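You operate a simulated robot arm through the tools that you are given. There is no shell and no other tool.

The job below is to be done with a simulated robot arm. You get a single attempt, and the scene is never put back.

JOB
Switch off, open the guard, brush the swarf off the clamped plate, then open the vice.
Fine: put the brush back. Set down upright: chip brush.

Only the result counts: the job must be done as asked and must still hold three seconds after the hand-in. Knocking over, shifting, dropping, spilling or breaking anything else fails it.

ROBOT AND FRAMES
A 7-joint arm with a two-finger gripper on a trunk, on a base that drives. Base frame: it is fixed to the floor where the robot stands at the start and does not move with it; the origin is under the middle of the robot, x ahead of it, y to its left, z up. Readings come in mm, rad, newtons and seconds.
It reaches about 983 mm from its shoulder. Its first joint turns from -2.897 to 2.897 rad. Places, roughly: chip brush [1000, -2250, 1000]; chip guard [600, -1800, 1200]; machine vice [700, -1800, 1000]; main switch [600, -1900, 1400]; metal tray [750, -2250, 1000]. Payload 2.94 kg.
The TCP is the grasp point between the finger pads, 30 mm short of the fingertips. In the tool frame z runs along the fingers and y along their closing line. The gripper opens to 138 mm. The gripper's body begins 109 mm behind the TCP.
Orientation is that of the tool frame in the base frame, as a unit quaternion [x, y, z, w]. With the fingers straight down and closing along the base's y, the tool's x points along the base's -x, its y along +y and its z along -z.

CONTROLS
- The arm moves only by the tool play_rows. Its argument "motion" is a list that holds one entry, the list of rows, each a list of 7 numbers: the shift along the base's x, y, z in mm, then the turn, a rotation vector about the base's x, y, z in rad, then the gripper command, from -1 (fully open) to 1 (shut), values between in proportion. In form: [[[dx, dy, dz, ax, ay, az, claw], ...]]. A call has 1 to 20 rows; each row shifts and turns the commanded pose from where the row before left it. Rows are played at 5 a second. More than 50 mm and 0.15 rad between two rows, or a gripper value outside its range, and nothing of the call is played. A pose out of reach is approached as far as the arm can. The call stops where the force on the tool passes 40 N (or 10 N more than at its start, if that is more) or the arm is blocked; 0.2 s more then pass. Each finger halts on what it meets, pressing with about 32 N; the grip force reading is that of the motor and also rises with nothing between the fingers. The clock runs only during rows and for 0.2 s after the last one: add rows that do not move to give the fingers time. The reply holds the time, the measured pose of the TCP, the force on the tool along the base axes, the opening and the grip force, in the units named above and with some noise, with the torque about the TCP (base axes, N m) and any sound that the robot's microphone picked up.
- Cameras (640 x 400 px; columns grow to the right, rows downward): "scene" is now at [19.7, 136.3, 1476.1]; the picture's right is [-0.04, -1.00, 0.00], its down [-0.46, 0.02, -0.89] and it looks along [0.89, -0.04, -0.46] (base axes); focal length 264 px, centre (320, 200). "wrist" rides on the gripper at [71, 19, -146] in the tool frame; the picture's right is [-0.26, 0.97, 0.00], its down [-0.85, -0.23, -0.48] and it looks along [-0.46, -0.12, 0.88] (tool axes); focal length 280 px, centre (320, 200). There is no depth. A picture from a camera that has moved, and an enlarged one, comes with that camera's place and axes in the base frame and with its lens. The place of the scene camera against the robot may be out by one fixed shift of up to 18 mm in any direction.
- grab_frame(camera): a new picture of that camera. It takes no simulated time.
- slide_trunk(by): slides the trunk up (or, below 0, down) by that many mm; the arm and the scene camera ride with it, the base frame stays. It gives what a move gives, with no picture.
- steer(legs): drives the robot by 1 to 6 legs, each [ahead, left, turn to the left] in mm, mm and rad, along the robot's own axes; the way and the turn of a leg run together, so that a leg with both is an arc; at most 1500 mm and 3.142 rad a leg. The arm and the cameras ride along, it lands a little off, and it stops where it bumps. It gives what a move gives.
- aim_head(pan, tilt): turns the head with the scene camera to pan (to the left, within 1.501 rad either way) and tilt (down, from -0.506 to 1.204), counted from straight ahead of the robot. It gives what a move gives.
- close_up(camera, box): a new picture of the part [left, top, right, bottom] of that camera's present view, enlarged. It takes no simulated time.
- close_job(): hands the job in; it is judged then, once.

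Places have to be worked out from the pictures, the camera data and where the tool is seen. Open the gripper and draw the arm clear of the work before you hand the job in, unless the task says otherwise.

The tools are called after ">>>" as name(argument=value, ...) on one line, values as JSON. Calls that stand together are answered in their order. play_rows: Moves the arm, as the interface text tells. Its arguments: {"type":"object","properties":{"motion":{"type":"array","items":{"type":"array","items":{"type":"array","items":{"type":"number"}}}}},"required":["motion"]} The other tools are called the same way: slide_trunk (by) slides the trunk up or down; steer (legs) drives the base; aim_head (pan, tilt) turns the head that bears the scene camera; grab_frame (camera) takes a picture; close_up (camera, box) takes an enlarged picture of a part of a camera's view; close_job () hands the job in.

At the start:

```text
clock: 0.0
ee_pos: [405.4, 148.8, 1208.7]
tcp_rot: [0.0, 1.0, 0.0, 0.0]
force: [0.1, 0.5, 0.0]
moment: [0.01, 0.01, 0.0]
opening: 138.1
gripper_force: 0.0
trunk travel left (down, up): [-300.0, 154.0]
robot x, y, heading: [1.4, 1.6, 0.0]
head pan, tilt: [-0.044, 0.478]
```

scene: 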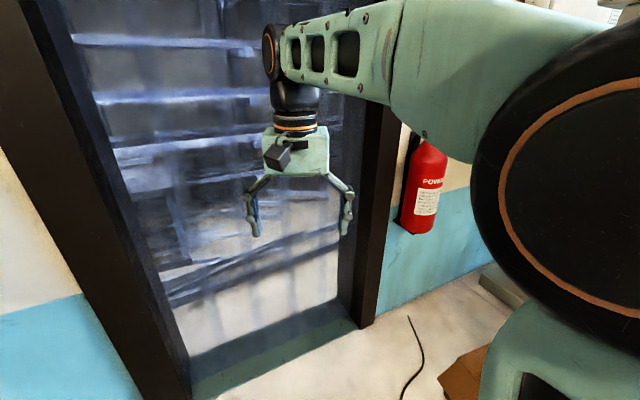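
wrist: 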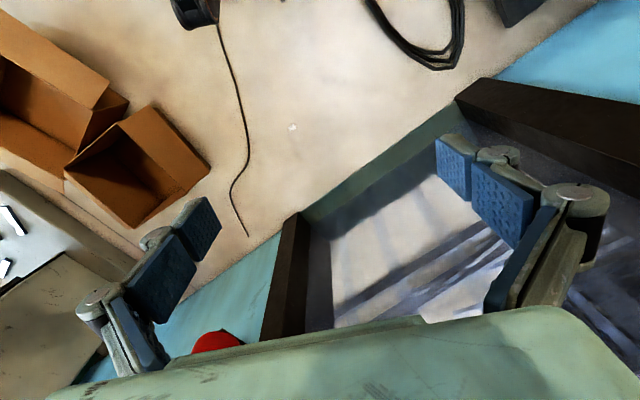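

I'll first look around toward the work area, to the right of the robot, by turning the head.

>>> aim_head(pan=-1.2, tilt=0.3)

>>> grab_frame(camera="scene")

```text
clock: 1.4
ee_pos: [406.3, 150.2, 1209.3]
tcp_rot: [-0.001, 1.0, -0.001, 0.0]
force: [0.3, 0.0, 0.6]
moment: [-0.02, 0.01, 0.04]
opening: 138.1
gripper_force: 0.1
trunk travel left (down, up): [-300.0, 154.0]
robot x, y, heading: [2.0, 0.0, 0.003]
head pan, tilt: [-1.201, 0.3]
```

```text
taken
camera scene: at [-37.8, 53.2, 1492.6], right [-0.93, -0.36, 0.0], down [-0.11, 0.28, -0.96], along [0.35, -0.89, -0.3], focal length 264 px, centre (320, 200)
```

scene: 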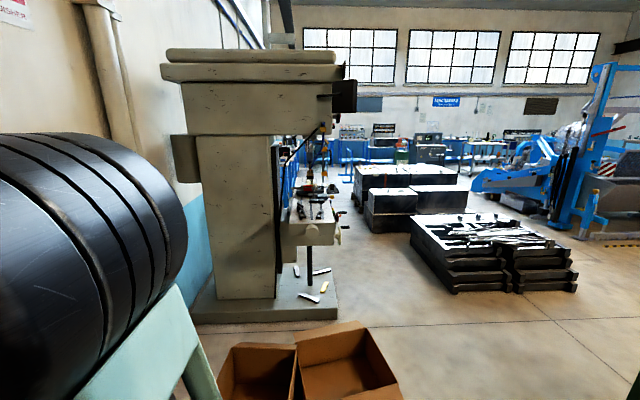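

The machine stands to the right, its table side facing -x. I'll enlarge the work area.

>>> close_up(camera="scene", box=[240, 60, 400, 260])

>>> close_up(camera="scene", box=[160, 200, 480, 400])

```text
2.00 times, centred on (320, 160) of scene
camera zoom: at [-37.8, 53.2, 1492.6], right [-0.93, -0.36, 0.0], down [-0.11, 0.28, -0.96], along [0.35, -0.89, -0.3], focal length 528 px, centre (320, 280)
```

zoom: 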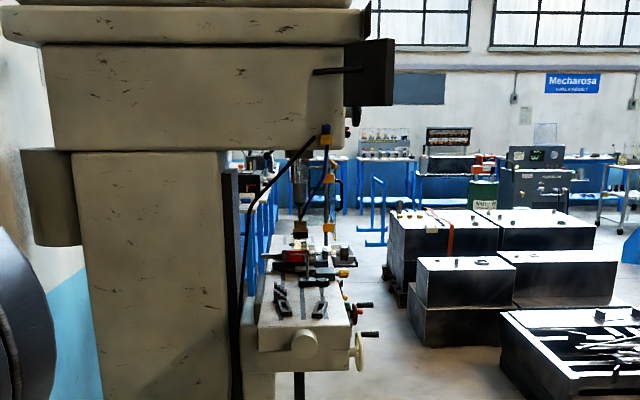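

```text
2.00 times, centred on (320, 300) of scene
camera zoom: at [-37.8, 53.2, 1492.6], right [-0.93, -0.36, 0.0], down [-0.11, 0.28, -0.96], along [0.35, -0.89, -0.3], focal length 528 px, centre (320, 0)
```

zoom: 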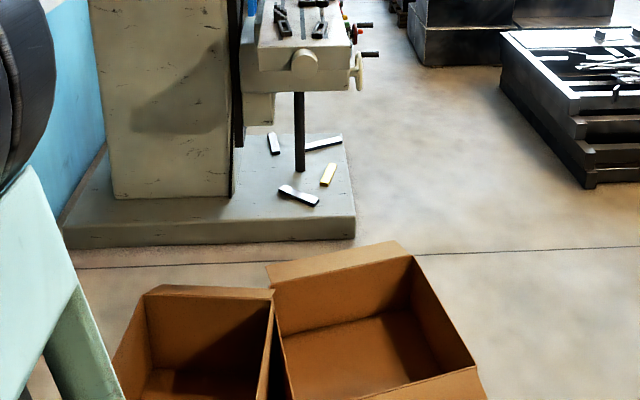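

The boxes on the floor lie between me and the machine; I'll look down at them to plan a path around.

>>> aim_head(pan=-1.45, tilt=0.8)

>>> grab_frame(camera="scene")

```text
clock: 2.3
ee_pos: [406.6, 149.6, 1208.1]
tcp_rot: [0.0, 1.0, 0.0, 0.0]
force: [0.1, 0.7, 0.7]
moment: [0.01, 0.0, 0.03]
opening: 138.2
gripper_force: 0.0
trunk travel left (down, up): [-300.0, 154.0]
robot x, y, heading: [-1.3, 1.5, -0.003]
head pan, tilt: [-1.45, 0.799]
```

```text
taken
camera scene: at [-61.9, 60.1, 1448.4], right [-0.99, -0.12, 0.0], down [-0.09, 0.71, -0.7], along [0.08, -0.69, -0.72], focal length 264 px, centre (320, 200)
```

scene: 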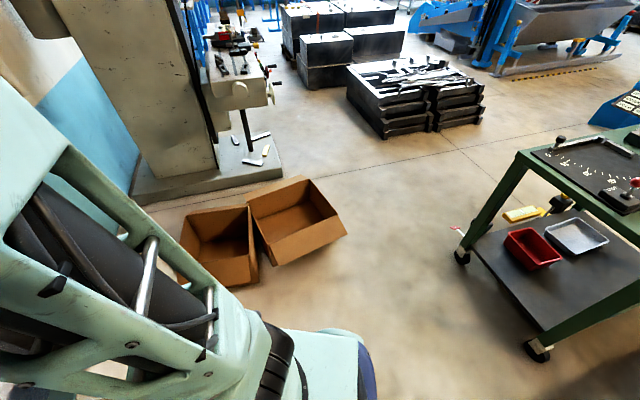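

The corridor between the boxes (x > -110) and the cart (x < -800) is passable at about x = -450. I'll drive through it in two legs and look again.

>>> steer(legs=[[-450, -500, 0], [0, -1300, 0]])

>>> aim_head(pan=0, tilt=0.5)

>>> grab_frame(camera="scene")

```text
clock: 18.6
ee_pos: [-39.0, -1660.7, 1207.9]
tcp_rot: [-0.008, 1.0, 0.0, 0.001]
force: [0.6, 0.4, -0.2]
moment: [0.01, 0.03, -0.02]
opening: 138.0
gripper_force: 0.2
trunk travel left (down, up): [-300.0, 154.0]
robot x, y, heading: [-439.9, -1822.8, 0.017]
head pan, tilt: [-1.45, 0.799]
```

```text
clock: 20.1
ee_pos: [-38.7, -1661.6, 1209.5]
tcp_rot: [-0.008, 1.0, 0.0, 0.001]
force: [0.4, -0.1, 1.0]
moment: [0.02, -0.02, 0.02]
opening: 137.9
gripper_force: 0.1
trunk travel left (down, up): [-300.0, 154.0]
robot x, y, heading: [-443.2, -1817.3, 0.017]
head pan, tilt: [0.0, 0.499]
```

```text
taken
camera scene: at [-424.4, -1676.9, 1474.2], right [0.01, -1.0, 0.0], down [-0.48, -0.01, -0.88], along [0.88, 0.01, -0.48], focal length 264 px, centre (320, 200)
```

scene: 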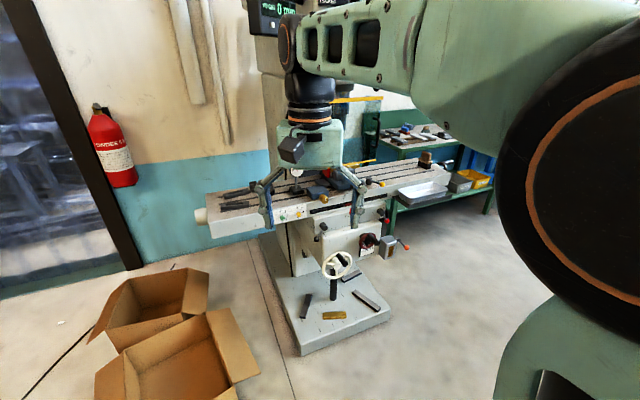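

The machine is now ahead, but the arm covers it. I'll enlarge the parts I can see.

>>> close_up(camera="scene", box=[180, 100, 500, 300])

>>> close_up(camera="scene", box=[360, 100, 520, 200])

>>> grab_frame(camera="wrist")

```text
2.00 times, centred on (340, 200) of scene
camera zoom: at [-424.4, -1676.9, 1474.2], right [0.01, -1.0, 0.0], down [-0.48, -0.01, -0.88], along [0.88, 0.01, -0.48], focal length 528 px, centre (280, 200)
```

zoom: 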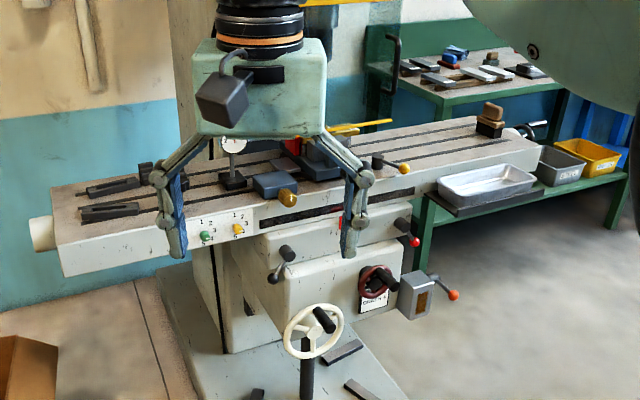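

```text
4.00 times, centred on (440, 150) of scene
camera zoom: at [-424.4, -1676.9, 1474.2], right [0.01, -1.0, 0.0], down [-0.48, -0.01, -0.88], along [0.88, 0.01, -0.48], focal length 1056 px, centre (-160, 400)
```

zoom: 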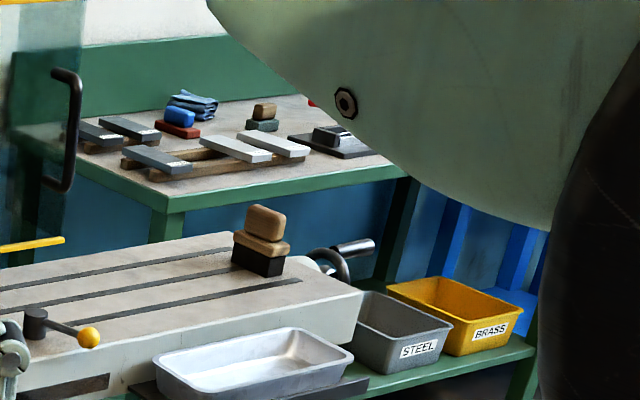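

```text
taken
camera wrist: at [-109.6, -1644.9, 1353.5], right [0.25, 0.97, 0.0], down [0.85, -0.22, 0.48], along [0.46, -0.12, -0.88], focal length 280 px, centre (320, 200)
```

wrist: 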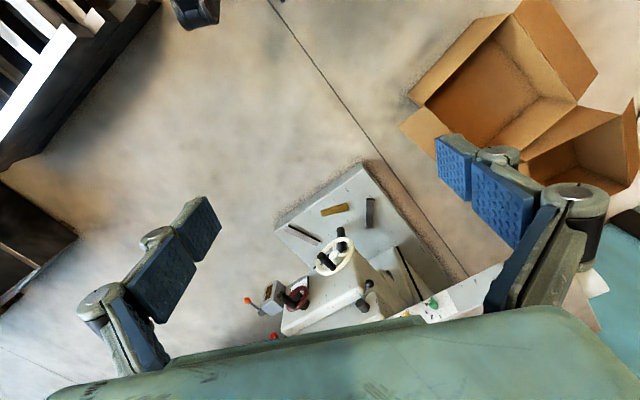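

The scene camera sits to the left of the arm, so I'll swing the tool to the right to clear the view.

>>> play_rows(motion=[[[0, -50, 0, 0, 0, 0, -1], [0, -50, 0, 0, 0, 0, -1], [0, -50, 0, 0, 0, 0, -1], [0, -50, 0, 0, 0, 0, -1], [0, -50, 0, 0, 0, 0, -1], [0, -50, 0, 0, 0, 0, -1], [0, -50, 0, 0, 0, 0, -1], [0, -50, 0, 0, 0, 0, -1], [0, -50, 0, 0, 0, 0, -1], [0, -50, 0, 0, 0, 0, -1]]])

>>> grab_frame(camera="scene")

```text
clock: 22.3
ee_pos: [-37.3, -2163.6, 1207.6]
tcp_rot: [-0.008, 1.0, 0.001, 0.0]
force: [-0.3, -0.6, 0.3]
moment: [-0.02, 0.03, -0.01]
opening: 137.9
gripper_force: 0.1
trunk travel left (down, up): [-300.0, 154.0]
robot x, y, heading: [-445.6, -1815.5, 0.02]
head pan, tilt: [0.0, 0.499]
```

```text
taken
camera scene: at [-424.2, -1677.7, 1474.3], right [0.02, -1.0, 0.0], down [-0.48, -0.01, -0.88], along [0.88, 0.01, -0.48], focal length 264 px, centre (320, 200)
```

scene: 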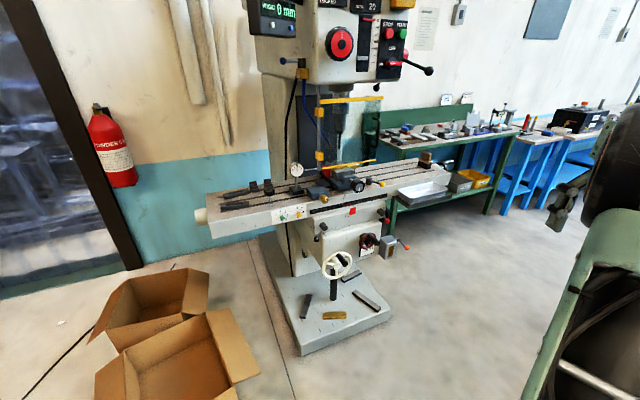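

Now the machine is clear. I'll enlarge the head, the vice area and the brush/tray area.

>>> close_up(camera="scene", box=[240, 0, 440, 125])

>>> close_up(camera="scene", box=[260, 80, 420, 180])

>>> close_up(camera="scene", box=[260, 140, 420, 240])

>>> close_up(camera="scene", box=[370, 130, 530, 230])

```text
3.20 times, centred on (340, 62) of scene
camera zoom: at [-424.2, -1677.7, 1474.3], right [0.02, -1.0, 0.0], down [-0.48, -0.01, -0.88], along [0.88, 0.01, -0.48], focal length 845 px, centre (256, 640)
```

zoom: 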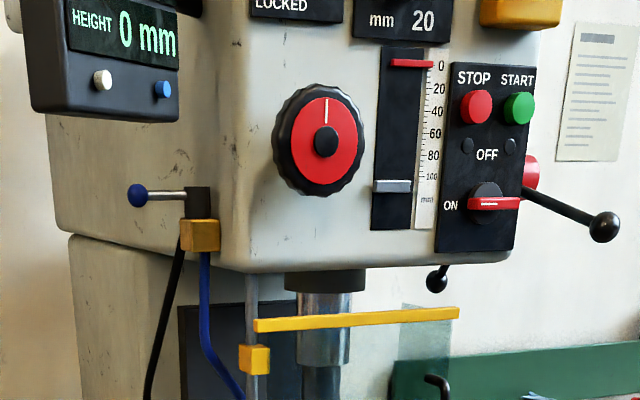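

```text
4.00 times, centred on (340, 130) of scene
camera zoom: at [-424.2, -1677.7, 1474.3], right [0.02, -1.0, 0.0], down [-0.48, -0.01, -0.88], along [0.88, 0.01, -0.48], focal length 1056 px, centre (240, 480)
```

zoom: 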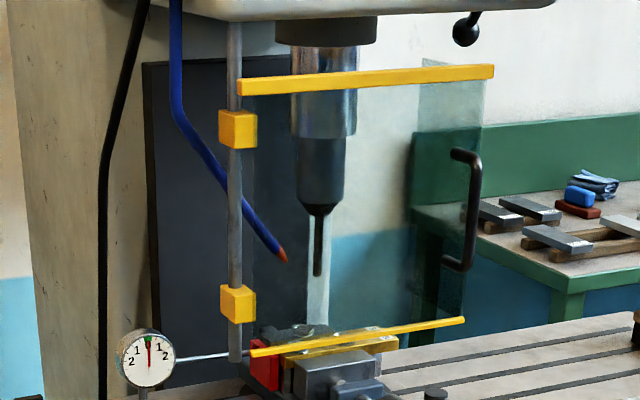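

```text
4.00 times, centred on (340, 190) of scene
camera zoom: at [-424.2, -1677.7, 1474.3], right [0.02, -1.0, 0.0], down [-0.48, -0.01, -0.88], along [0.88, 0.01, -0.48], focal length 1056 px, centre (240, 240)
```

zoom: 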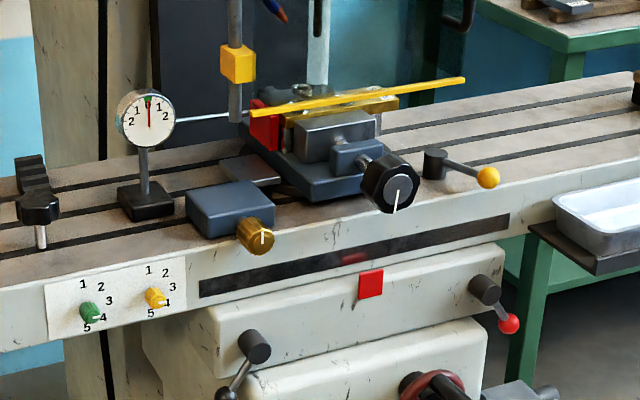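

```text
4.00 times, centred on (450, 180) of scene
camera zoom: at [-424.2, -1677.7, 1474.3], right [0.02, -1.0, 0.0], down [-0.48, -0.01, -0.88], along [0.88, 0.01, -0.48], focal length 1056 px, centre (-200, 280)
```

zoom: 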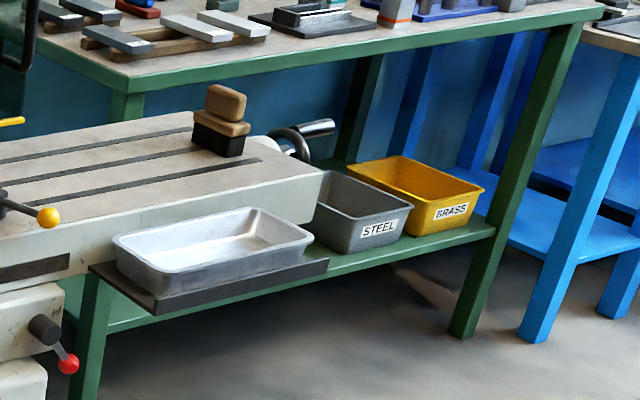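

The machine is yawed about 0.5 rad, with its front facing (-0.87,-0.49). I'll drive round to face it squarely, standing off at about (-150,-2200) first.

>>> steer(legs=[[300, -390, 0.48]])

>>> grab_frame(camera="scene")

```text
clock: 24.0
ee_pos: [63.8, -2182.6, 1208.5]
tcp_rot: [-0.058, 0.998, 0.0, -0.001]
force: [-1.2, 0.4, 0.5]
moment: [0.01, -0.04, 0.0]
opening: 138.2
gripper_force: 0.1
trunk travel left (down, up): [-300.0, 154.0]
robot x, y, heading: [-373.8, -1880.7, 0.122]
head pan, tilt: [0.0, 0.499]
stopped in leg 1: the robot was blocked; the commanded pose is now the measured one
```

```text
taken
camera scene: at [-370.1, -1739.8, 1474.3], right [0.12, -0.99, 0.0], down [-0.47, -0.06, -0.88], along [0.87, 0.1, -0.48], focal length 264 px, centre (320, 200)
```

scene: 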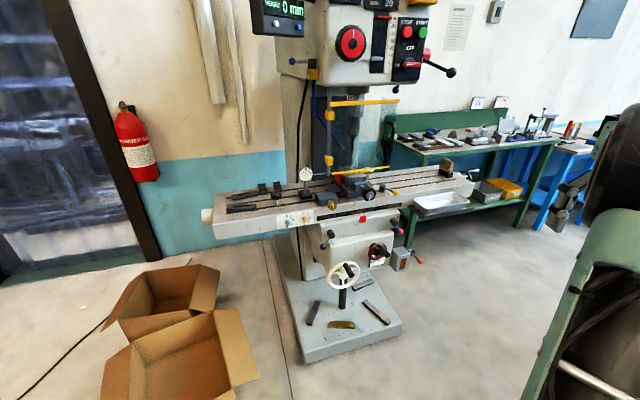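

The robot bumped something on its right side, probably the dark pallet whose corner I estimate at (-435,-2255). I'll look to the right to check.

>>> aim_head(pan=-1.3, tilt=0.9)

>>> grab_frame(camera="scene")

>>> grab_frame(camera="wrist")

```text
clock: 25.4
ee_pos: [64.2, -2182.9, 1207.0]
tcp_rot: [-0.059, 0.998, 0.0, -0.001]
force: [-0.5, -0.2, -0.8]
moment: [0.0, 0.0, 0.03]
opening: 137.8
gripper_force: 0.1
trunk travel left (down, up): [-300.0, 154.0]
robot x, y, heading: [-373.8, -1879.8, 0.118]
head pan, tilt: [-1.3, 0.901]
```

```text
taken
camera scene: at [-430.9, -1820.6, 1440.4], right [-0.93, -0.38, 0.0], down [-0.3, 0.72, -0.62], along [0.24, -0.57, -0.78], focal length 264 px, centre (320, 200)
```

scene: 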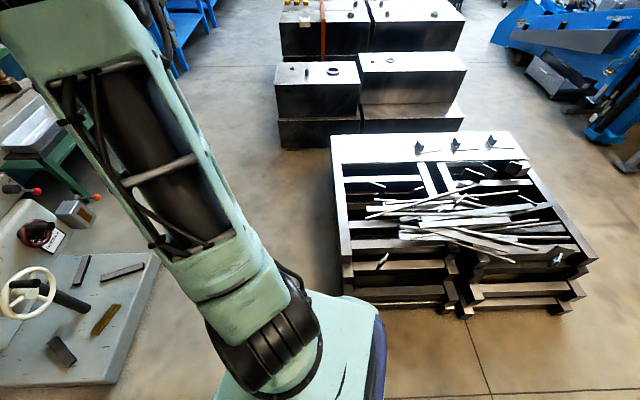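

```text
taken
camera wrist: at [-9.0, -2173.8, 1352.5], right [0.15, 0.99, 0.0], down [0.87, -0.13, 0.47], along [0.47, -0.07, -0.88], focal length 280 px, centre (320, 200)
```

wrist: 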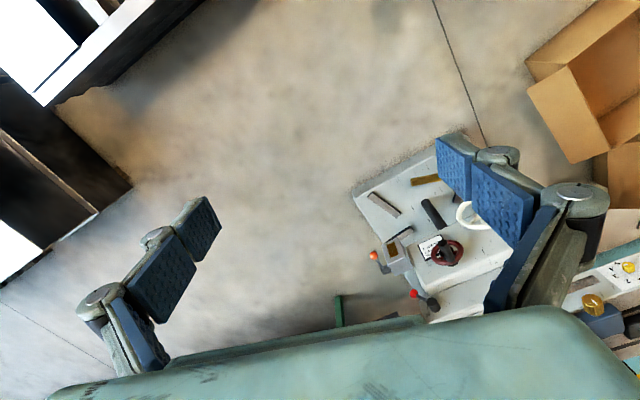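

The pallet's left edge runs roughly (-358,-2330) to (0,-3080). I'll go ahead first, then right, then turn, keeping clear of it.

>>> steer(legs=[[320, 0, 0], [90, -250, 0], [0, 0, 0.3]])

>>> aim_head(pan=0, tilt=0.4)

>>> grab_frame(camera="scene")

```text
clock: 31.0
ee_pos: [558.7, -2255.5, 1208.0]
tcp_rot: [-0.201, 0.979, 0.0, -0.001]
force: [-0.2, 0.3, 1.1]
moment: [-0.03, 0.03, 0.02]
opening: 137.9
gripper_force: 0.0
trunk travel left (down, up): [-300.0, 154.0]
robot x, y, heading: [54.2, -2093.8, 0.412]
head pan, tilt: [-1.3, 0.901]
```

```text
clock: 32.5
ee_pos: [558.5, -2253.3, 1207.9]
tcp_rot: [-0.202, 0.979, 0.0, 0.0]
force: [-0.2, -0.8, -0.1]
moment: [-0.03, 0.01, -0.01]
opening: 138.0
gripper_force: 0.0
trunk travel left (down, up): [-300.0, 154.0]
robot x, y, heading: [53.2, -2091.6, 0.409]
head pan, tilt: [0.0, 0.4]
```

```text
taken
camera scene: at [20.1, -1955.7, 1483.4], right [0.4, -0.92, 0.0], down [-0.36, -0.15, -0.92], along [0.85, 0.37, -0.39], focal length 264 px, centre (320, 200)
```

scene: 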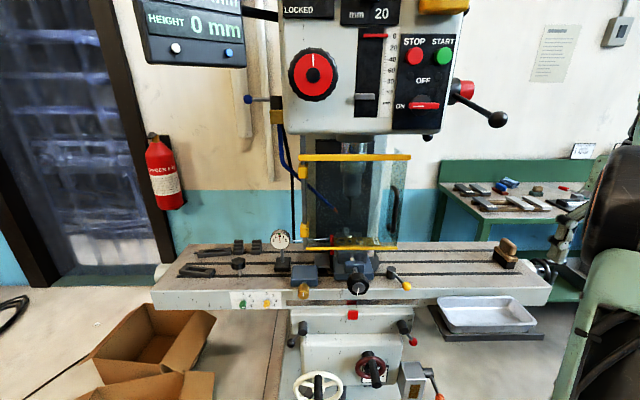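

Good position. Now close-ups of the switch panel, guard, vice and brush.

>>> close_up(camera="scene", box=[380, 20, 476, 140])

>>> close_up(camera="scene", box=[260, 140, 420, 240])

>>> close_up(camera="scene", box=[260, 220, 420, 320])

>>> close_up(camera="scene", box=[400, 220, 560, 320])

```text
3.33 times, centred on (428, 80) of scene
camera zoom: at [20.1, -1955.7, 1483.4], right [0.4, -0.92, 0.0], down [-0.36, -0.15, -0.92], along [0.85, 0.37, -0.39], focal length 880 px, centre (-40, 600)
```

zoom: 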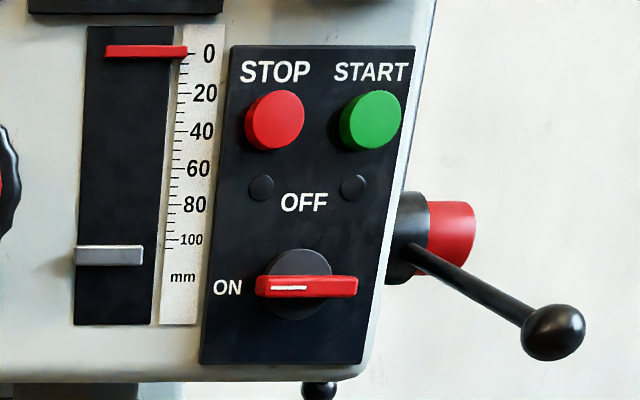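

```text
4.00 times, centred on (340, 190) of scene
camera zoom: at [20.1, -1955.7, 1483.4], right [0.4, -0.92, 0.0], down [-0.36, -0.15, -0.92], along [0.85, 0.37, -0.39], focal length 1056 px, centre (240, 240)
```

zoom: 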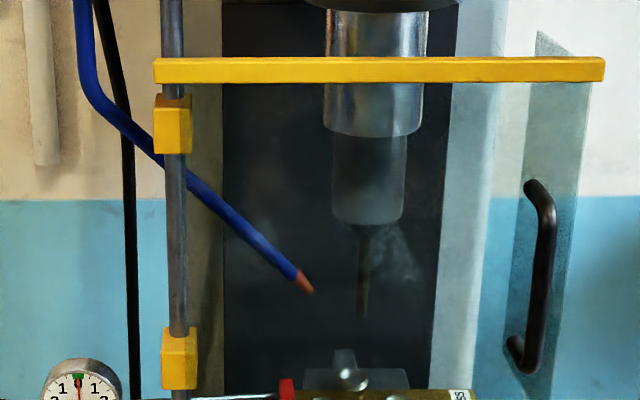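

```text
4.00 times, centred on (340, 270) of scene
camera zoom: at [20.1, -1955.7, 1483.4], right [0.4, -0.92, 0.0], down [-0.36, -0.15, -0.92], along [0.85, 0.37, -0.39], focal length 1056 px, centre (240, -80)
```

zoom: 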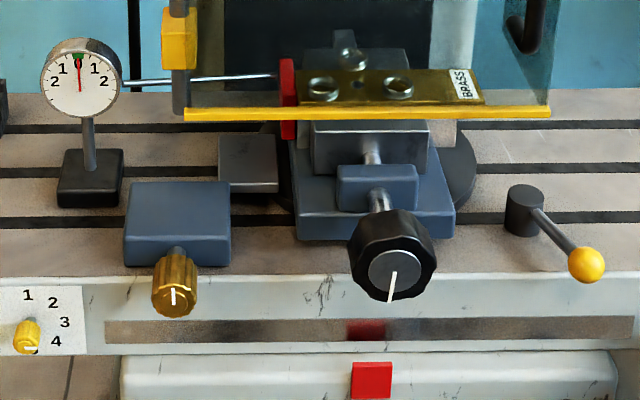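

```text
4.00 times, centred on (480, 270) of scene
camera zoom: at [20.1, -1955.7, 1483.4], right [0.4, -0.92, 0.0], down [-0.36, -0.15, -0.92], along [0.85, 0.37, -0.39], focal length 1056 px, centre (-320, -80)
```

zoom: 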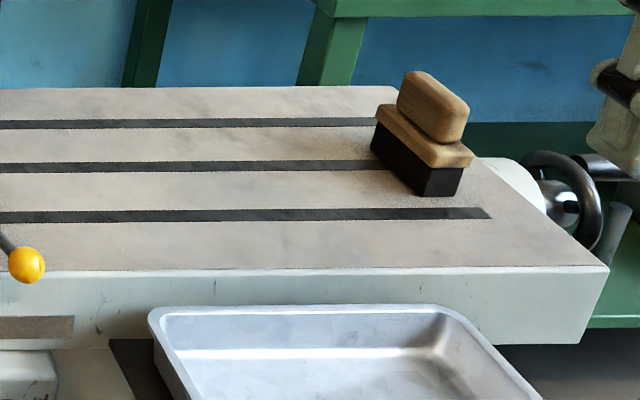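

Triangulating from two views: switch bar ≈ (673,-1921,1449), guard handle bar vertical at ≈ (641,-1890, 1149–1249), hinge post ≈ (605,-1655), vice knob ≈ (577,-1826,990), machine yaw ≈ 0.43. I'll pitch the tool to point into the machine while raising it.

>>> play_rows(motion=[[[0, 5, 24, 0.0568, -0.1309, 0, 0], [0, 5, 24, 0.0568, -0.1309, 0, 0], [0, 5, 24, 0.0568, -0.1309, 0, 0], [0, 10, 24, 0.0568, -0.1309, 0, 0], [0, 10, 24, 0.0568, -0.1309, 0, 0], [0, 15, 24, 0.0568, -0.1309, 0, 0], [0, 15, 24, 0.0568, -0.1309, 0, 0], [0, 15, 24, 0.0568, -0.1309, 0, 0], [0, 15, 24, 0.0568, -0.1309, 0, 0], [0, 15, 24, 0.0568, -0.1309, 0, 0], [0, 15, 0, 0.0568, -0.1309, 0.028, 0], [0, 0, 0, 0, 0, 0, 0]]])

>>> grab_frame(camera="scene")

>>> grab_frame(camera="wrist")

```text
clock: 34.6
ee_pos: [612.8, -2152.9, 1352.4]
tcp_rot: [-0.146, 0.809, 0.146, 0.55]
force: [0.4, -0.8, 0.4]
moment: [-0.03, 0.01, -0.02]
opening: 69.4
gripper_force: 0.0
trunk travel left (down, up): [-300.0, 154.0]
robot x, y, heading: [52.9, -2091.1, 0.41]
head pan, tilt: [0.0, 0.4]
stopped in row 10: the arm was blocked; the commanded pose is now the measured one
```

```text
taken
camera scene: at [22.5, -1960.1, 1486.7], right [0.35, -0.94, 0.0], down [-0.33, -0.12, -0.93], along [0.88, 0.33, -0.36], focal length 264 px, centre (320, 200)
```

scene: 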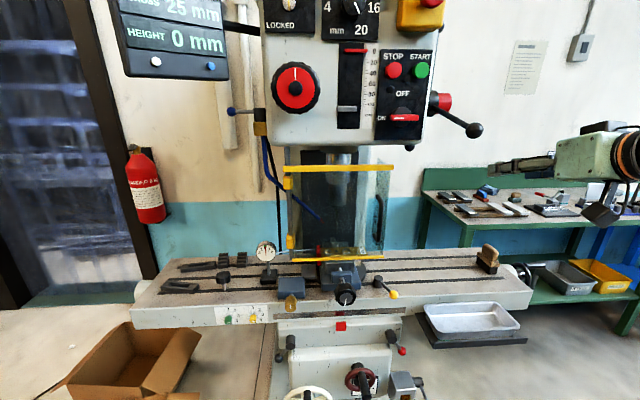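

```text
taken
camera wrist: at [456.6, -2199.6, 1337.8], right [-0.29, 0.9, 0.32], down [-0.02, -0.34, 0.94], along [0.96, 0.27, 0.11], focal length 280 px, centre (320, 200)
```

wrist: 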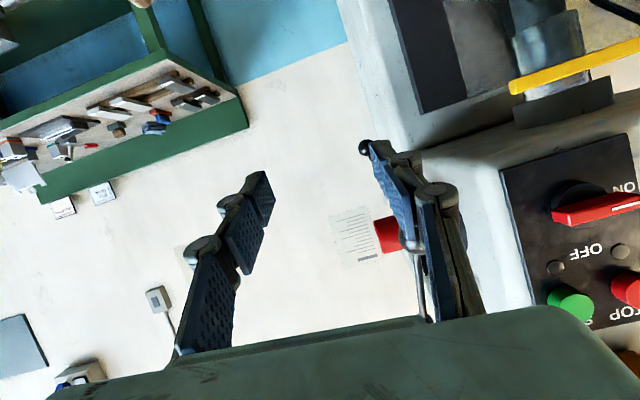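

The arm was blocked with no tool force, and the head's camera pose has shifted slightly, so an arm link probably met the head. I'll back off a little and look at the arm.

>>> play_rows(motion=[[[0, -15, -24, -0.0568, 0.1309, 0, 0], [0, -15, -24, -0.0568, 0.1309, 0, 0], [0, 0, 0, 0, 0, 0, 0]]])

>>> aim_head(pan=-0.9, tilt=0.2)

>>> grab_frame(camera="scene")

```text
clock: 35.4
ee_pos: [610.3, -2183.3, 1306.3]
tcp_rot: [-0.155, 0.88, 0.116, 0.434]
force: [-0.1, -0.7, 0.2]
moment: [0.02, 0.05, -0.01]
opening: 69.1
gripper_force: 0.0
trunk travel left (down, up): [-300.0, 154.0]
robot x, y, heading: [53.6, -2088.8, 0.412]
head pan, tilt: [0.0, 0.4]
```

```text
clock: 36.6
ee_pos: [611.1, -2183.0, 1306.6]
tcp_rot: [-0.155, 0.88, 0.116, 0.434]
force: [-0.9, -0.2, 0.2]
moment: [-0.01, 0.02, 0.06]
opening: 69.1
gripper_force: 0.1
trunk travel left (down, up): [-300.0, 154.0]
robot x, y, heading: [50.5, -2087.9, 0.411]
head pan, tilt: [-0.901, 0.201]
```

```text
taken
camera scene: at [17.3, -2036.4, 1501.9], right [-0.47, -0.88, 0.0], down [-0.18, 0.09, -0.98], along [0.86, -0.46, -0.2], focal length 264 px, centre (320, 200)
```

scene: 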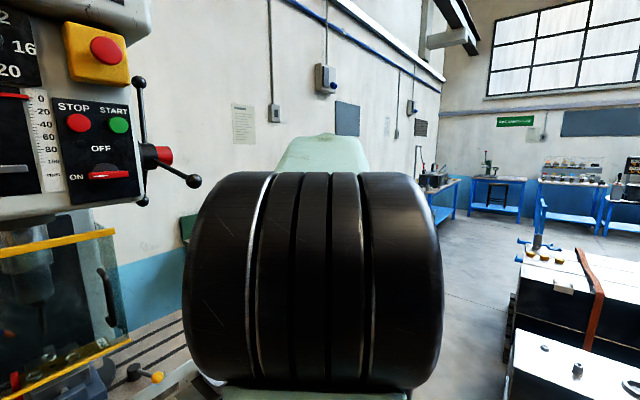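

The elbow cylinder sits close beside the head, so the arm needs a longer reach. I'll shift the base left and slightly back to about (-80,-1920) so the switch is farther from the shoulder.

>>> steer(legs=[[0, 206, 0], [-52, 0, 0]])

>>> aim_head(pan=0.1, tilt=0.35)

>>> grab_frame(camera="scene")

```text
clock: 39.6
ee_pos: [481.0, -2013.2, 1305.7]
tcp_rot: [-0.156, 0.88, 0.116, 0.434]
force: [0.6, -0.1, -0.4]
moment: [0.0, -0.02, 0.0]
opening: 68.9
gripper_force: 0.0
trunk travel left (down, up): [-300.0, 154.0]
robot x, y, heading: [-72.2, -1920.9, 0.409]
head pan, tilt: [-0.901, 0.201]
```

```text
clock: 40.8
ee_pos: [481.7, -2013.8, 1305.9]
tcp_rot: [-0.155, 0.88, 0.115, 0.434]
force: [-0.9, 0.2, 0.5]
moment: [-0.01, 0.0, 0.02]
opening: 68.8
gripper_force: 0.1
trunk travel left (down, up): [-300.0, 154.0]
robot x, y, heading: [-75.3, -1919.7, 0.411]
head pan, tilt: [0.099, 0.351]
```

```text
taken
camera scene: at [-112.7, -1779.2, 1487.9], right [0.49, -0.87, 0.0], down [-0.3, -0.17, -0.94], along [0.82, 0.46, -0.34], focal length 264 px, centre (320, 200)
```

scene: 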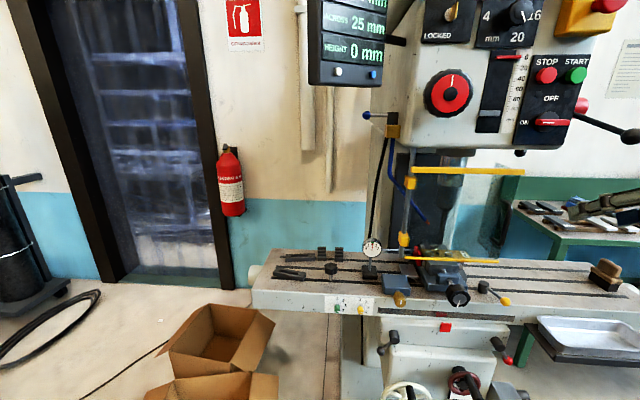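

Another vantage for triangulation; I'll take a close-up of the panel and the guard from here.

>>> close_up(camera="scene", box=[480, 40, 640, 140])

>>> close_up(camera="scene", box=[370, 150, 530, 250])

>>> close_up(camera="scene", box=[360, 220, 520, 320])

```text
4.00 times, centred on (560, 90) of scene
camera zoom: at [-112.7, -1779.2, 1487.9], right [0.49, -0.87, 0.0], down [-0.3, -0.17, -0.94], along [0.82, 0.46, -0.34], focal length 1056 px, centre (-640, 640)
```

zoom: 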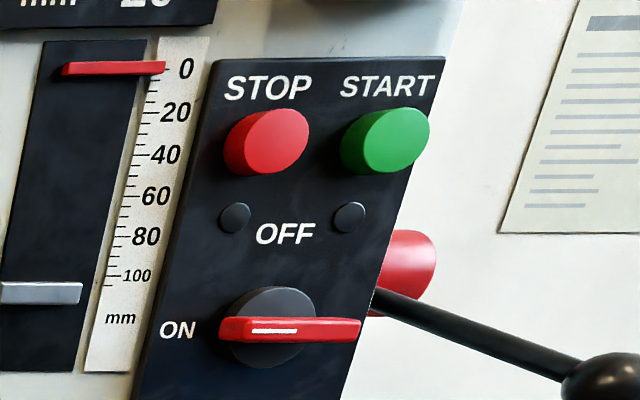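

```text
4.00 times, centred on (450, 200) of scene
camera zoom: at [-112.7, -1779.2, 1487.9], right [0.49, -0.87, 0.0], down [-0.3, -0.17, -0.94], along [0.82, 0.46, -0.34], focal length 1056 px, centre (-200, 200)
```

zoom: 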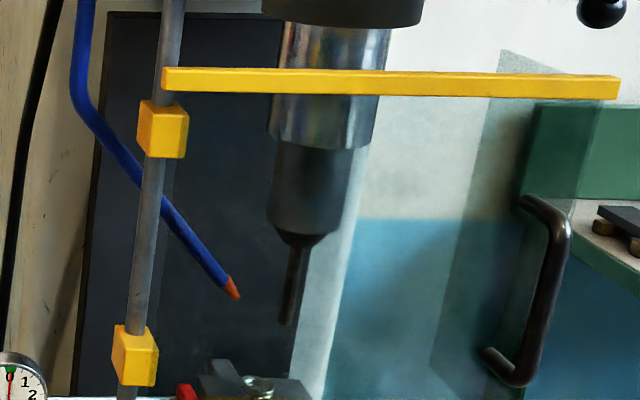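

```text
4.00 times, centred on (440, 270) of scene
camera zoom: at [-112.7, -1779.2, 1487.9], right [0.49, -0.87, 0.0], down [-0.3, -0.17, -0.94], along [0.82, 0.46, -0.34], focal length 1056 px, centre (-160, -80)
```

zoom: 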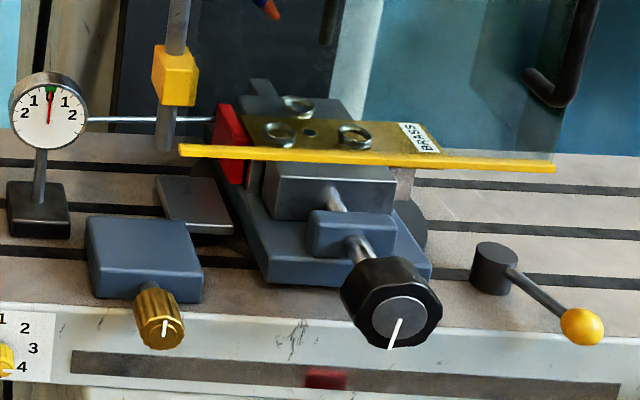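

Estimates for the switch agree to within ~25 mm in depth; I'll refine later with the wrist camera. To give the elbow more room I'll shift the base a bit more left, then continue pitching the tool up.

>>> steer(legs=[[-25, 90, 0]])

>>> play_rows(motion=[[[10, 0, 28, 0.0538, -0.1161, 0, 0], [10, 0, 28, 0.0538, -0.1161, 0, 0], [10, 0, 28, 0.0538, -0.1161, 0, 0], [10, 0, 28, 0.0538, -0.1161, 0, 0], [10, 0, 28, 0.0538, -0.1161, 0, 0], [0, 0, 0, 0, 0, 0, 0]]])

>>> grab_frame(camera="wrist")

>>> grab_frame(camera="scene")

```text
clock: 42.3
ee_pos: [422.7, -1942.0, 1306.0]
tcp_rot: [-0.157, 0.88, 0.116, 0.434]
force: [0.2, 0.1, 0.2]
moment: [-0.06, -0.02, -0.05]
opening: 68.8
gripper_force: 0.1
trunk travel left (down, up): [-300.0, 154.0]
robot x, y, heading: [-134.0, -1847.5, 0.414]
head pan, tilt: [0.099, 0.351]
```

```text
clock: 43.7
ee_pos: [472.4, -1942.1, 1445.4]
tcp_rot: [-0.127, 0.695, 0.183, 0.684]
force: [0.7, 0.5, -0.3]
moment: [-0.02, 0.02, 0.02]
opening: 68.9
gripper_force: 0.1
trunk travel left (down, up): [-300.0, 154.0]
robot x, y, heading: [-136.0, -1849.2, 0.413]
head pan, tilt: [0.099, 0.351]
```

```text
taken
camera wrist: at [330.3, -1982.6, 1376.5], right [-0.4, 0.85, 0.34], down [-0.31, -0.47, 0.83], along [0.86, 0.23, 0.45], focal length 280 px, centre (320, 200)
```

wrist: 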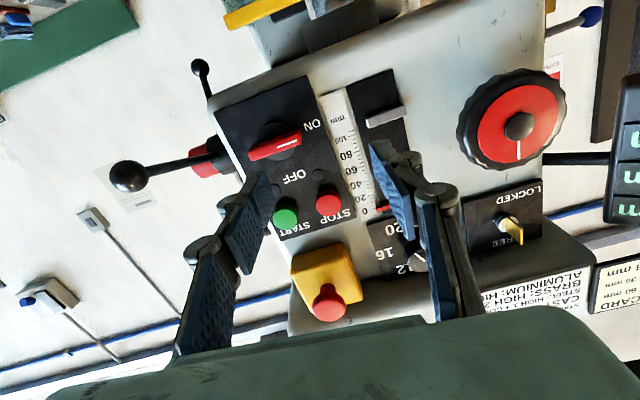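

```text
taken
camera scene: at [-171.8, -1707.5, 1487.9], right [0.49, -0.87, 0.0], down [-0.3, -0.17, -0.94], along [0.82, 0.46, -0.34], focal length 264 px, centre (320, 200)
```

scene: 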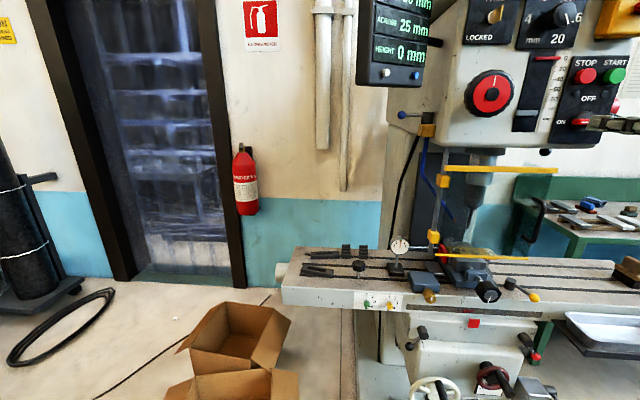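

The wrist camera sees the panel well; its ray puts the switch bar at about (640,-1925,1450), agreeing with my estimate. Next I roll the tool -90° so the fingers close vertically, staying ~100 mm in front.

>>> play_rows(motion=[[[5, -1, 0.4, -0.1246, -0.0585, 0, 0], [5, -1, 0.4, -0.1246, -0.0585, 0, 0], [5, -1, 0.4, -0.1246, -0.0585, 0, 0], [5, -1, 0.4, -0.1246, -0.0585, 0, 0], [5, -1, 0.4, -0.1246, -0.0585, 0, 0], [5, -1, 0.4, -0.1246, -0.0585, 0, 0], [5, -1, 0.4, -0.1246, -0.0585, 0, 0], [5, -1, 0.4, -0.1246, -0.0585, 0, 0], [5, -1, 0.4, -0.1246, -0.0585, 0, 0], [5, -1, 0.4, -0.1246, -0.0585, 0, 0], [5, -1, 0.4, -0.1246, -0.0585, 0, 0], [5, -1, 0.4, -0.1246, -0.0585, 0, 0], [0, 0, 0, 0, 0, 0, 0]]])

>>> grab_frame(camera="wrist")

>>> close_up(camera="scene", box=[480, 20, 640, 150])

```text
clock: 46.5
ee_pos: [541.4, -1976.8, 1426.0]
tcp_rot: [-0.563, 0.431, -0.336, 0.62]
force: [0.5, 0.3, -0.2]
moment: [0.01, -0.04, -0.05]
opening: 69.0
gripper_force: 0.0
out of reach, approached as far as the arm can: row 11, 12
trunk travel left (down, up): [-300.0, 154.0]
robot x, y, heading: [-136.7, -1847.8, 0.414]
head pan, tilt: [0.099, 0.351]
```

```text
taken
camera wrist: at [434.6, -2100.3, 1396.4], right [-0.17, 0.37, -0.91], down [-0.76, 0.54, 0.36], along [0.63, 0.76, 0.19], focal length 280 px, centre (320, 200)
```

wrist: 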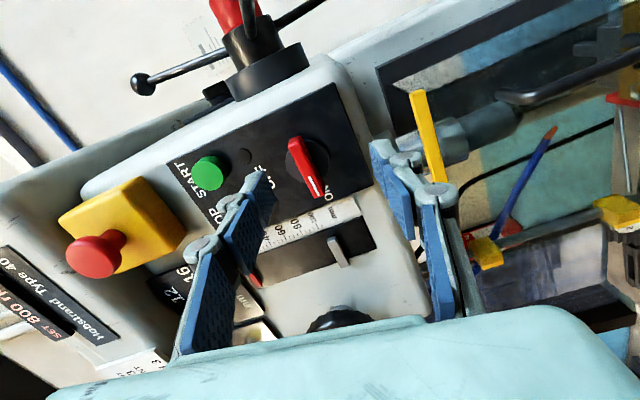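

```text
3.08 times, centred on (560, 85) of scene
camera zoom: at [-170.9, -1707.1, 1488.0], right [0.49, -0.87, 0.0], down [-0.3, -0.17, -0.94], along [0.82, 0.46, -0.34], focal length 812 px, centre (-418, 554)
```

zoom: 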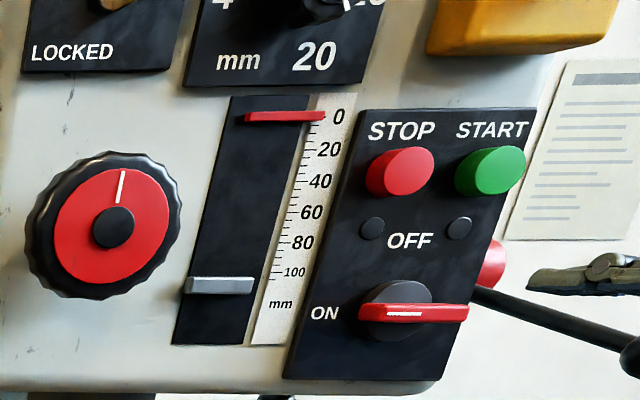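

Two wrist views agree on the bar centre at about (618,-1930,1445). The last rows hit a wrist limit, so I'll roll back slightly to be on a reachable pose and check the pose.

>>> play_rows(motion=[[[0, 0, 0, 0.1246, 0.0585, 0, 0], [0, 0, 0, 0.1, 0.047, 0, 0], [0, 0, 0, 0, 0, 0, 0]]])

>>> grab_frame(camera="wrist")

```text
clock: 47.3
ee_pos: [534.8, -1958.9, 1444.6]
tcp_rot: [-0.533, 0.466, -0.284, 0.647]
force: [0.0, -0.3, 0.0]
moment: [0.02, -0.02, 0.03]
opening: 69.1
gripper_force: 0.0
trunk travel left (down, up): [-300.0, 154.0]
robot x, y, heading: [-133.8, -1847.8, 0.409]
head pan, tilt: [0.099, 0.351]
```

```text
taken
camera wrist: at [428.6, -2077.5, 1404.3], right [-0.23, 0.49, -0.84], down [-0.74, 0.47, 0.47], along [0.63, 0.74, 0.25], focal length 280 px, centre (320, 200)
```

wrist: 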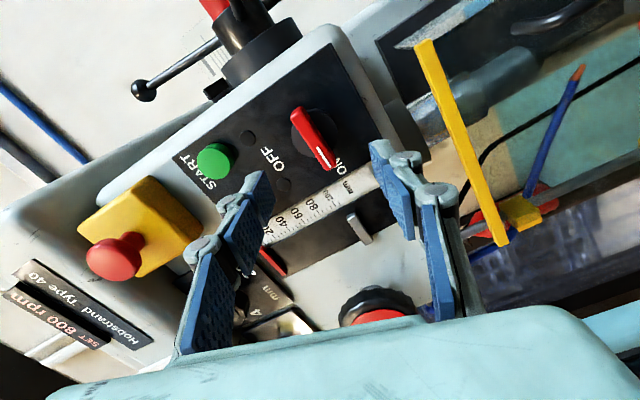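

The third wrist view confirms the bar at (617,-1930,1444). Fingers are tilted 17° in the turning direction, which is fine. I'll align and advance to straddle the bar.

>>> play_rows(motion=[[[4, -8, 0, 0, 0, 0, 0], [13.6, 6.4, 0, 0, 0, 0, 0], [13.6, 6.4, 0, 0, 0, 0, 0], [13.6, 6.4, 0, 0, 0, 0, 0], [13.6, 6.4, 0, 0, 0, 0, 0], [9, 4.2, 0, 0, 0, 0, 0], [0, 0, 0, 0, 0, 0, 0]]])

>>> grab_frame(camera="wrist")

>>> close_up(camera="scene", box=[520, 40, 640, 150])

```text
clock: 48.9
ee_pos: [601.6, -1936.2, 1446.0]
tcp_rot: [-0.533, 0.466, -0.285, 0.647]
force: [0.3, 0.3, 0.3]
moment: [0.0, 0.02, 0.0]
opening: 68.9
gripper_force: 0.1
trunk travel left (down, up): [-300.0, 154.0]
robot x, y, heading: [-134.8, -1850.1, 0.412]
head pan, tilt: [0.099, 0.351]
```

```text
taken
camera wrist: at [495.5, -2055.5, 1405.6], right [-0.23, 0.49, -0.84], down [-0.74, 0.47, 0.47], along [0.63, 0.74, 0.26], focal length 280 px, centre (320, 200)
```

wrist: 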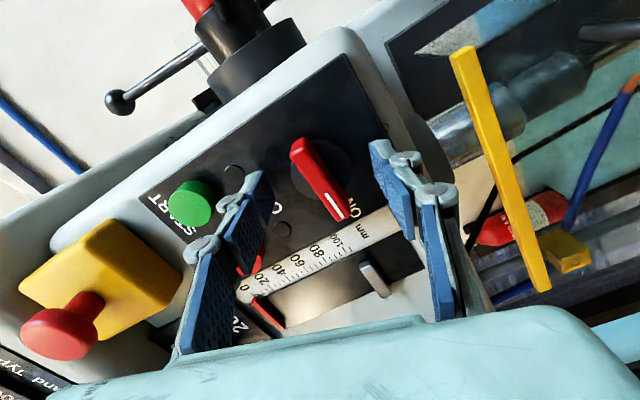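

```text
3.64 times, centred on (580, 95) of scene
camera zoom: at [-171.8, -1707.5, 1487.9], right [0.49, -0.87, 0.0], down [-0.3, -0.17, -0.94], along [0.82, 0.46, -0.34], focal length 960 px, centre (-626, 582)
```

zoom: 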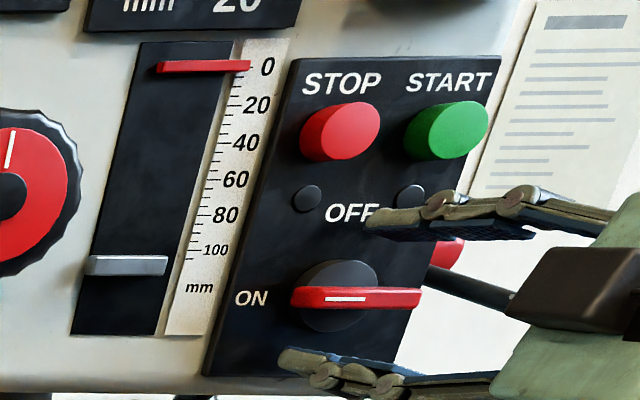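

The fingers straddle the red bar with the TCP about 17 mm short of its centre. I'll advance 4 mm and close.

>>> play_rows(motion=[[[3.6, 1.7, 0, 0, 0, 0, 0], [0, 0, 0, 0, 0, 0, 0.5], [0, 0, 0, 0, 0, 0, 1], [0, 0, 0, 0, 0, 0, 1], [0, 0, 0, 0, 0, 0, 1], [0, 0, 0, 0, 0, 0, 1]]])

>>> close_up(camera="scene", box=[520, 40, 640, 150])

```text
clock: 50.3
ee_pos: [605.7, -1934.6, 1445.5]
tcp_rot: [-0.533, 0.466, -0.285, 0.646]
force: [-5.2, 0.7, -7.5]
moment: [-0.08, 0.15, 0.1]
opening: 40.4
gripper_force: 45.2
trunk travel left (down, up): [-300.0, 154.0]
robot x, y, heading: [-129.9, -1849.8, 0.412]
head pan, tilt: [0.099, 0.351]
```

```text
3.64 times, centred on (580, 95) of scene
camera zoom: at [-171.9, -1707.4, 1487.9], right [0.49, -0.87, 0.0], down [-0.3, -0.17, -0.94], along [0.82, 0.46, -0.34], focal length 960 px, centre (-626, 582)
```

zoom: 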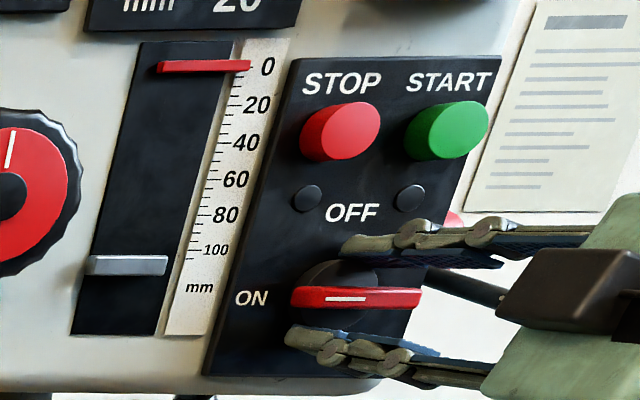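

The fingers stopped at 40 mm on the round hub behind the bar. I'll open, retreat 11 mm so only the bar is between the tips, and close again.

>>> play_rows(motion=[[[0, 0, 0, 0, 0, 0, 0], [0, 0, 0, 0, 0, 0, 0], [-10, -4.7, 0, 0, 0, 0, 0], [0, 0, 0, 0, 0, 0, 0], [0, 0, 0, 0, 0, 0, 0.6], [0, 0, 0, 0, 0, 0, 1], [0, 0, 0, 0, 0, 0, 1], [0, 0, 0, 0, 0, 0, 1], [0, 0, 0, 0, 0, 0, 1], [0, 0, 0, 0, 0, 0, 1]]])

>>> close_up(camera="scene", box=[520, 40, 640, 150])

>>> grab_frame(camera="wrist")

```text
clock: 52.5
ee_pos: [594.9, -1938.7, 1445.2]
tcp_rot: [-0.533, 0.467, -0.284, 0.646]
force: [-0.5, 0.4, -2.8]
moment: [-0.01, 0.02, 0.17]
opening: 11.8
gripper_force: 38.4
trunk travel left (down, up): [-300.0, 154.0]
robot x, y, heading: [-130.8, -1849.7, 0.411]
head pan, tilt: [0.099, 0.351]
```

```text
3.64 times, centred on (580, 95) of scene
camera zoom: at [-171.5, -1707.1, 1487.9], right [0.49, -0.87, 0.0], down [-0.3, -0.17, -0.94], along [0.82, 0.46, -0.34], focal length 960 px, centre (-626, 582)
```

zoom: 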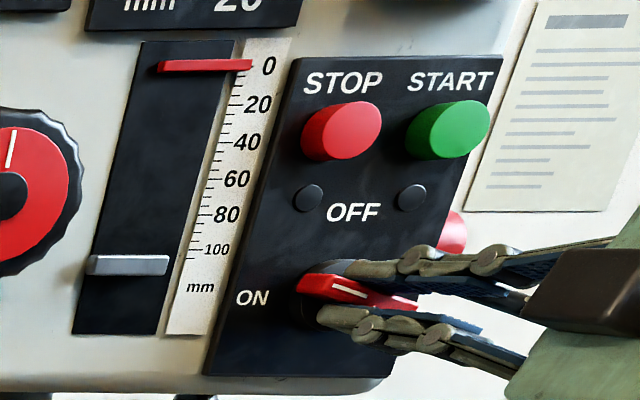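

```text
taken
camera wrist: at [489.2, -2058.0, 1405.0], right [-0.23, 0.49, -0.84], down [-0.74, 0.47, 0.47], along [0.63, 0.74, 0.25], focal length 280 px, centre (320, 200)
```

wrist: 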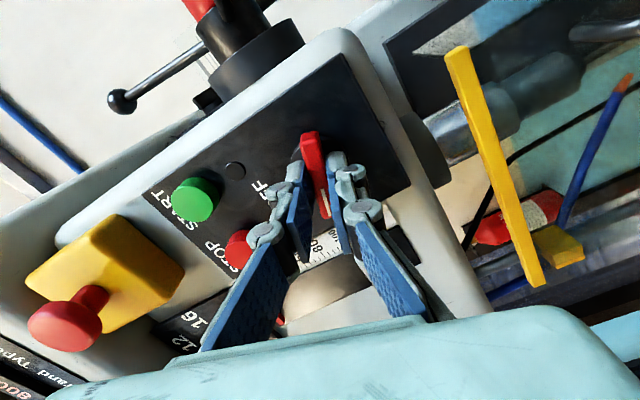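

The bar is gripped (11.8 mm) and already turned 17°. Now I rotate clockwise the remaining ~73° toward OFF.

>>> play_rows(motion=[[[0, 0, 0, 0.129, 0.0606, 0, 1], [0, 0, 0, 0.129, 0.0606, 0, 1], [0, 0, 0, 0.129, 0.0606, 0, 1], [0, 0, 0, 0.129, 0.0606, 0, 1], [0, 0, 0, 0.129, 0.0606, 0, 1], [0, 0, 0, 0.129, 0.0606, 0, 1], [0, 0, 0, 0.129, 0.0606, 0, 1], [0, 0, 0, 0.129, 0.0606, 0, 1], [0, 0, 0, 0.129, 0.0606, 0, 1], [0, 0, 0, 0, 0, 0, 1]]])

>>> close_up(camera="scene", box=[520, 40, 640, 150])

>>> grab_frame(camera="wrist")

```text
clock: 54.7
ee_pos: [594.6, -1938.3, 1445.0]
tcp_rot: [-0.151, 0.692, 0.16, 0.688]
force: [-7.5, 5.2, -8.4]
moment: [-0.69, 0.19, 0.12]
opening: 11.7
gripper_force: 38.3
trunk travel left (down, up): [-300.0, 154.0]
robot x, y, heading: [-136.0, -1851.0, 0.408]
head pan, tilt: [0.099, 0.351]
```

```text
3.64 times, centred on (580, 95) of scene
camera zoom: at [-172.3, -1706.2, 1487.8], right [0.49, -0.87, 0.0], down [-0.3, -0.17, -0.94], along [0.82, 0.46, -0.34], focal length 960 px, centre (-626, 582)
```

zoom: 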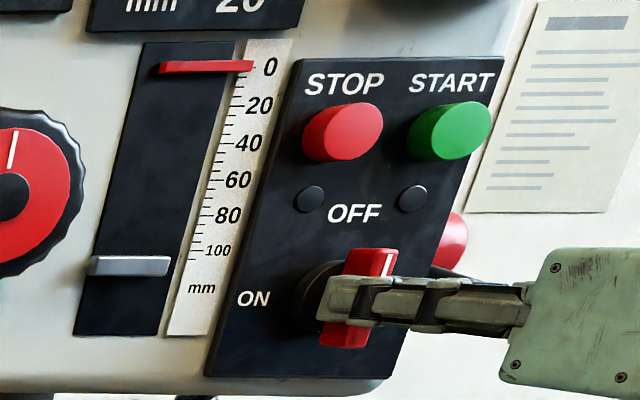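

```text
taken
camera wrist: at [454.2, -1983.7, 1373.9], right [-0.41, 0.87, 0.28], down [-0.32, -0.42, 0.85], along [0.85, 0.26, 0.45], focal length 280 px, centre (320, 200)
```

wrist: 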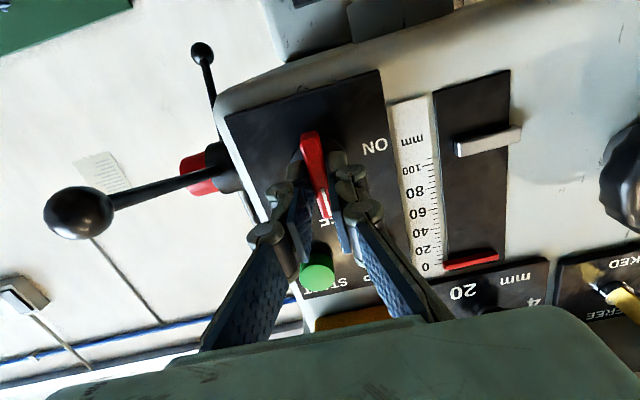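

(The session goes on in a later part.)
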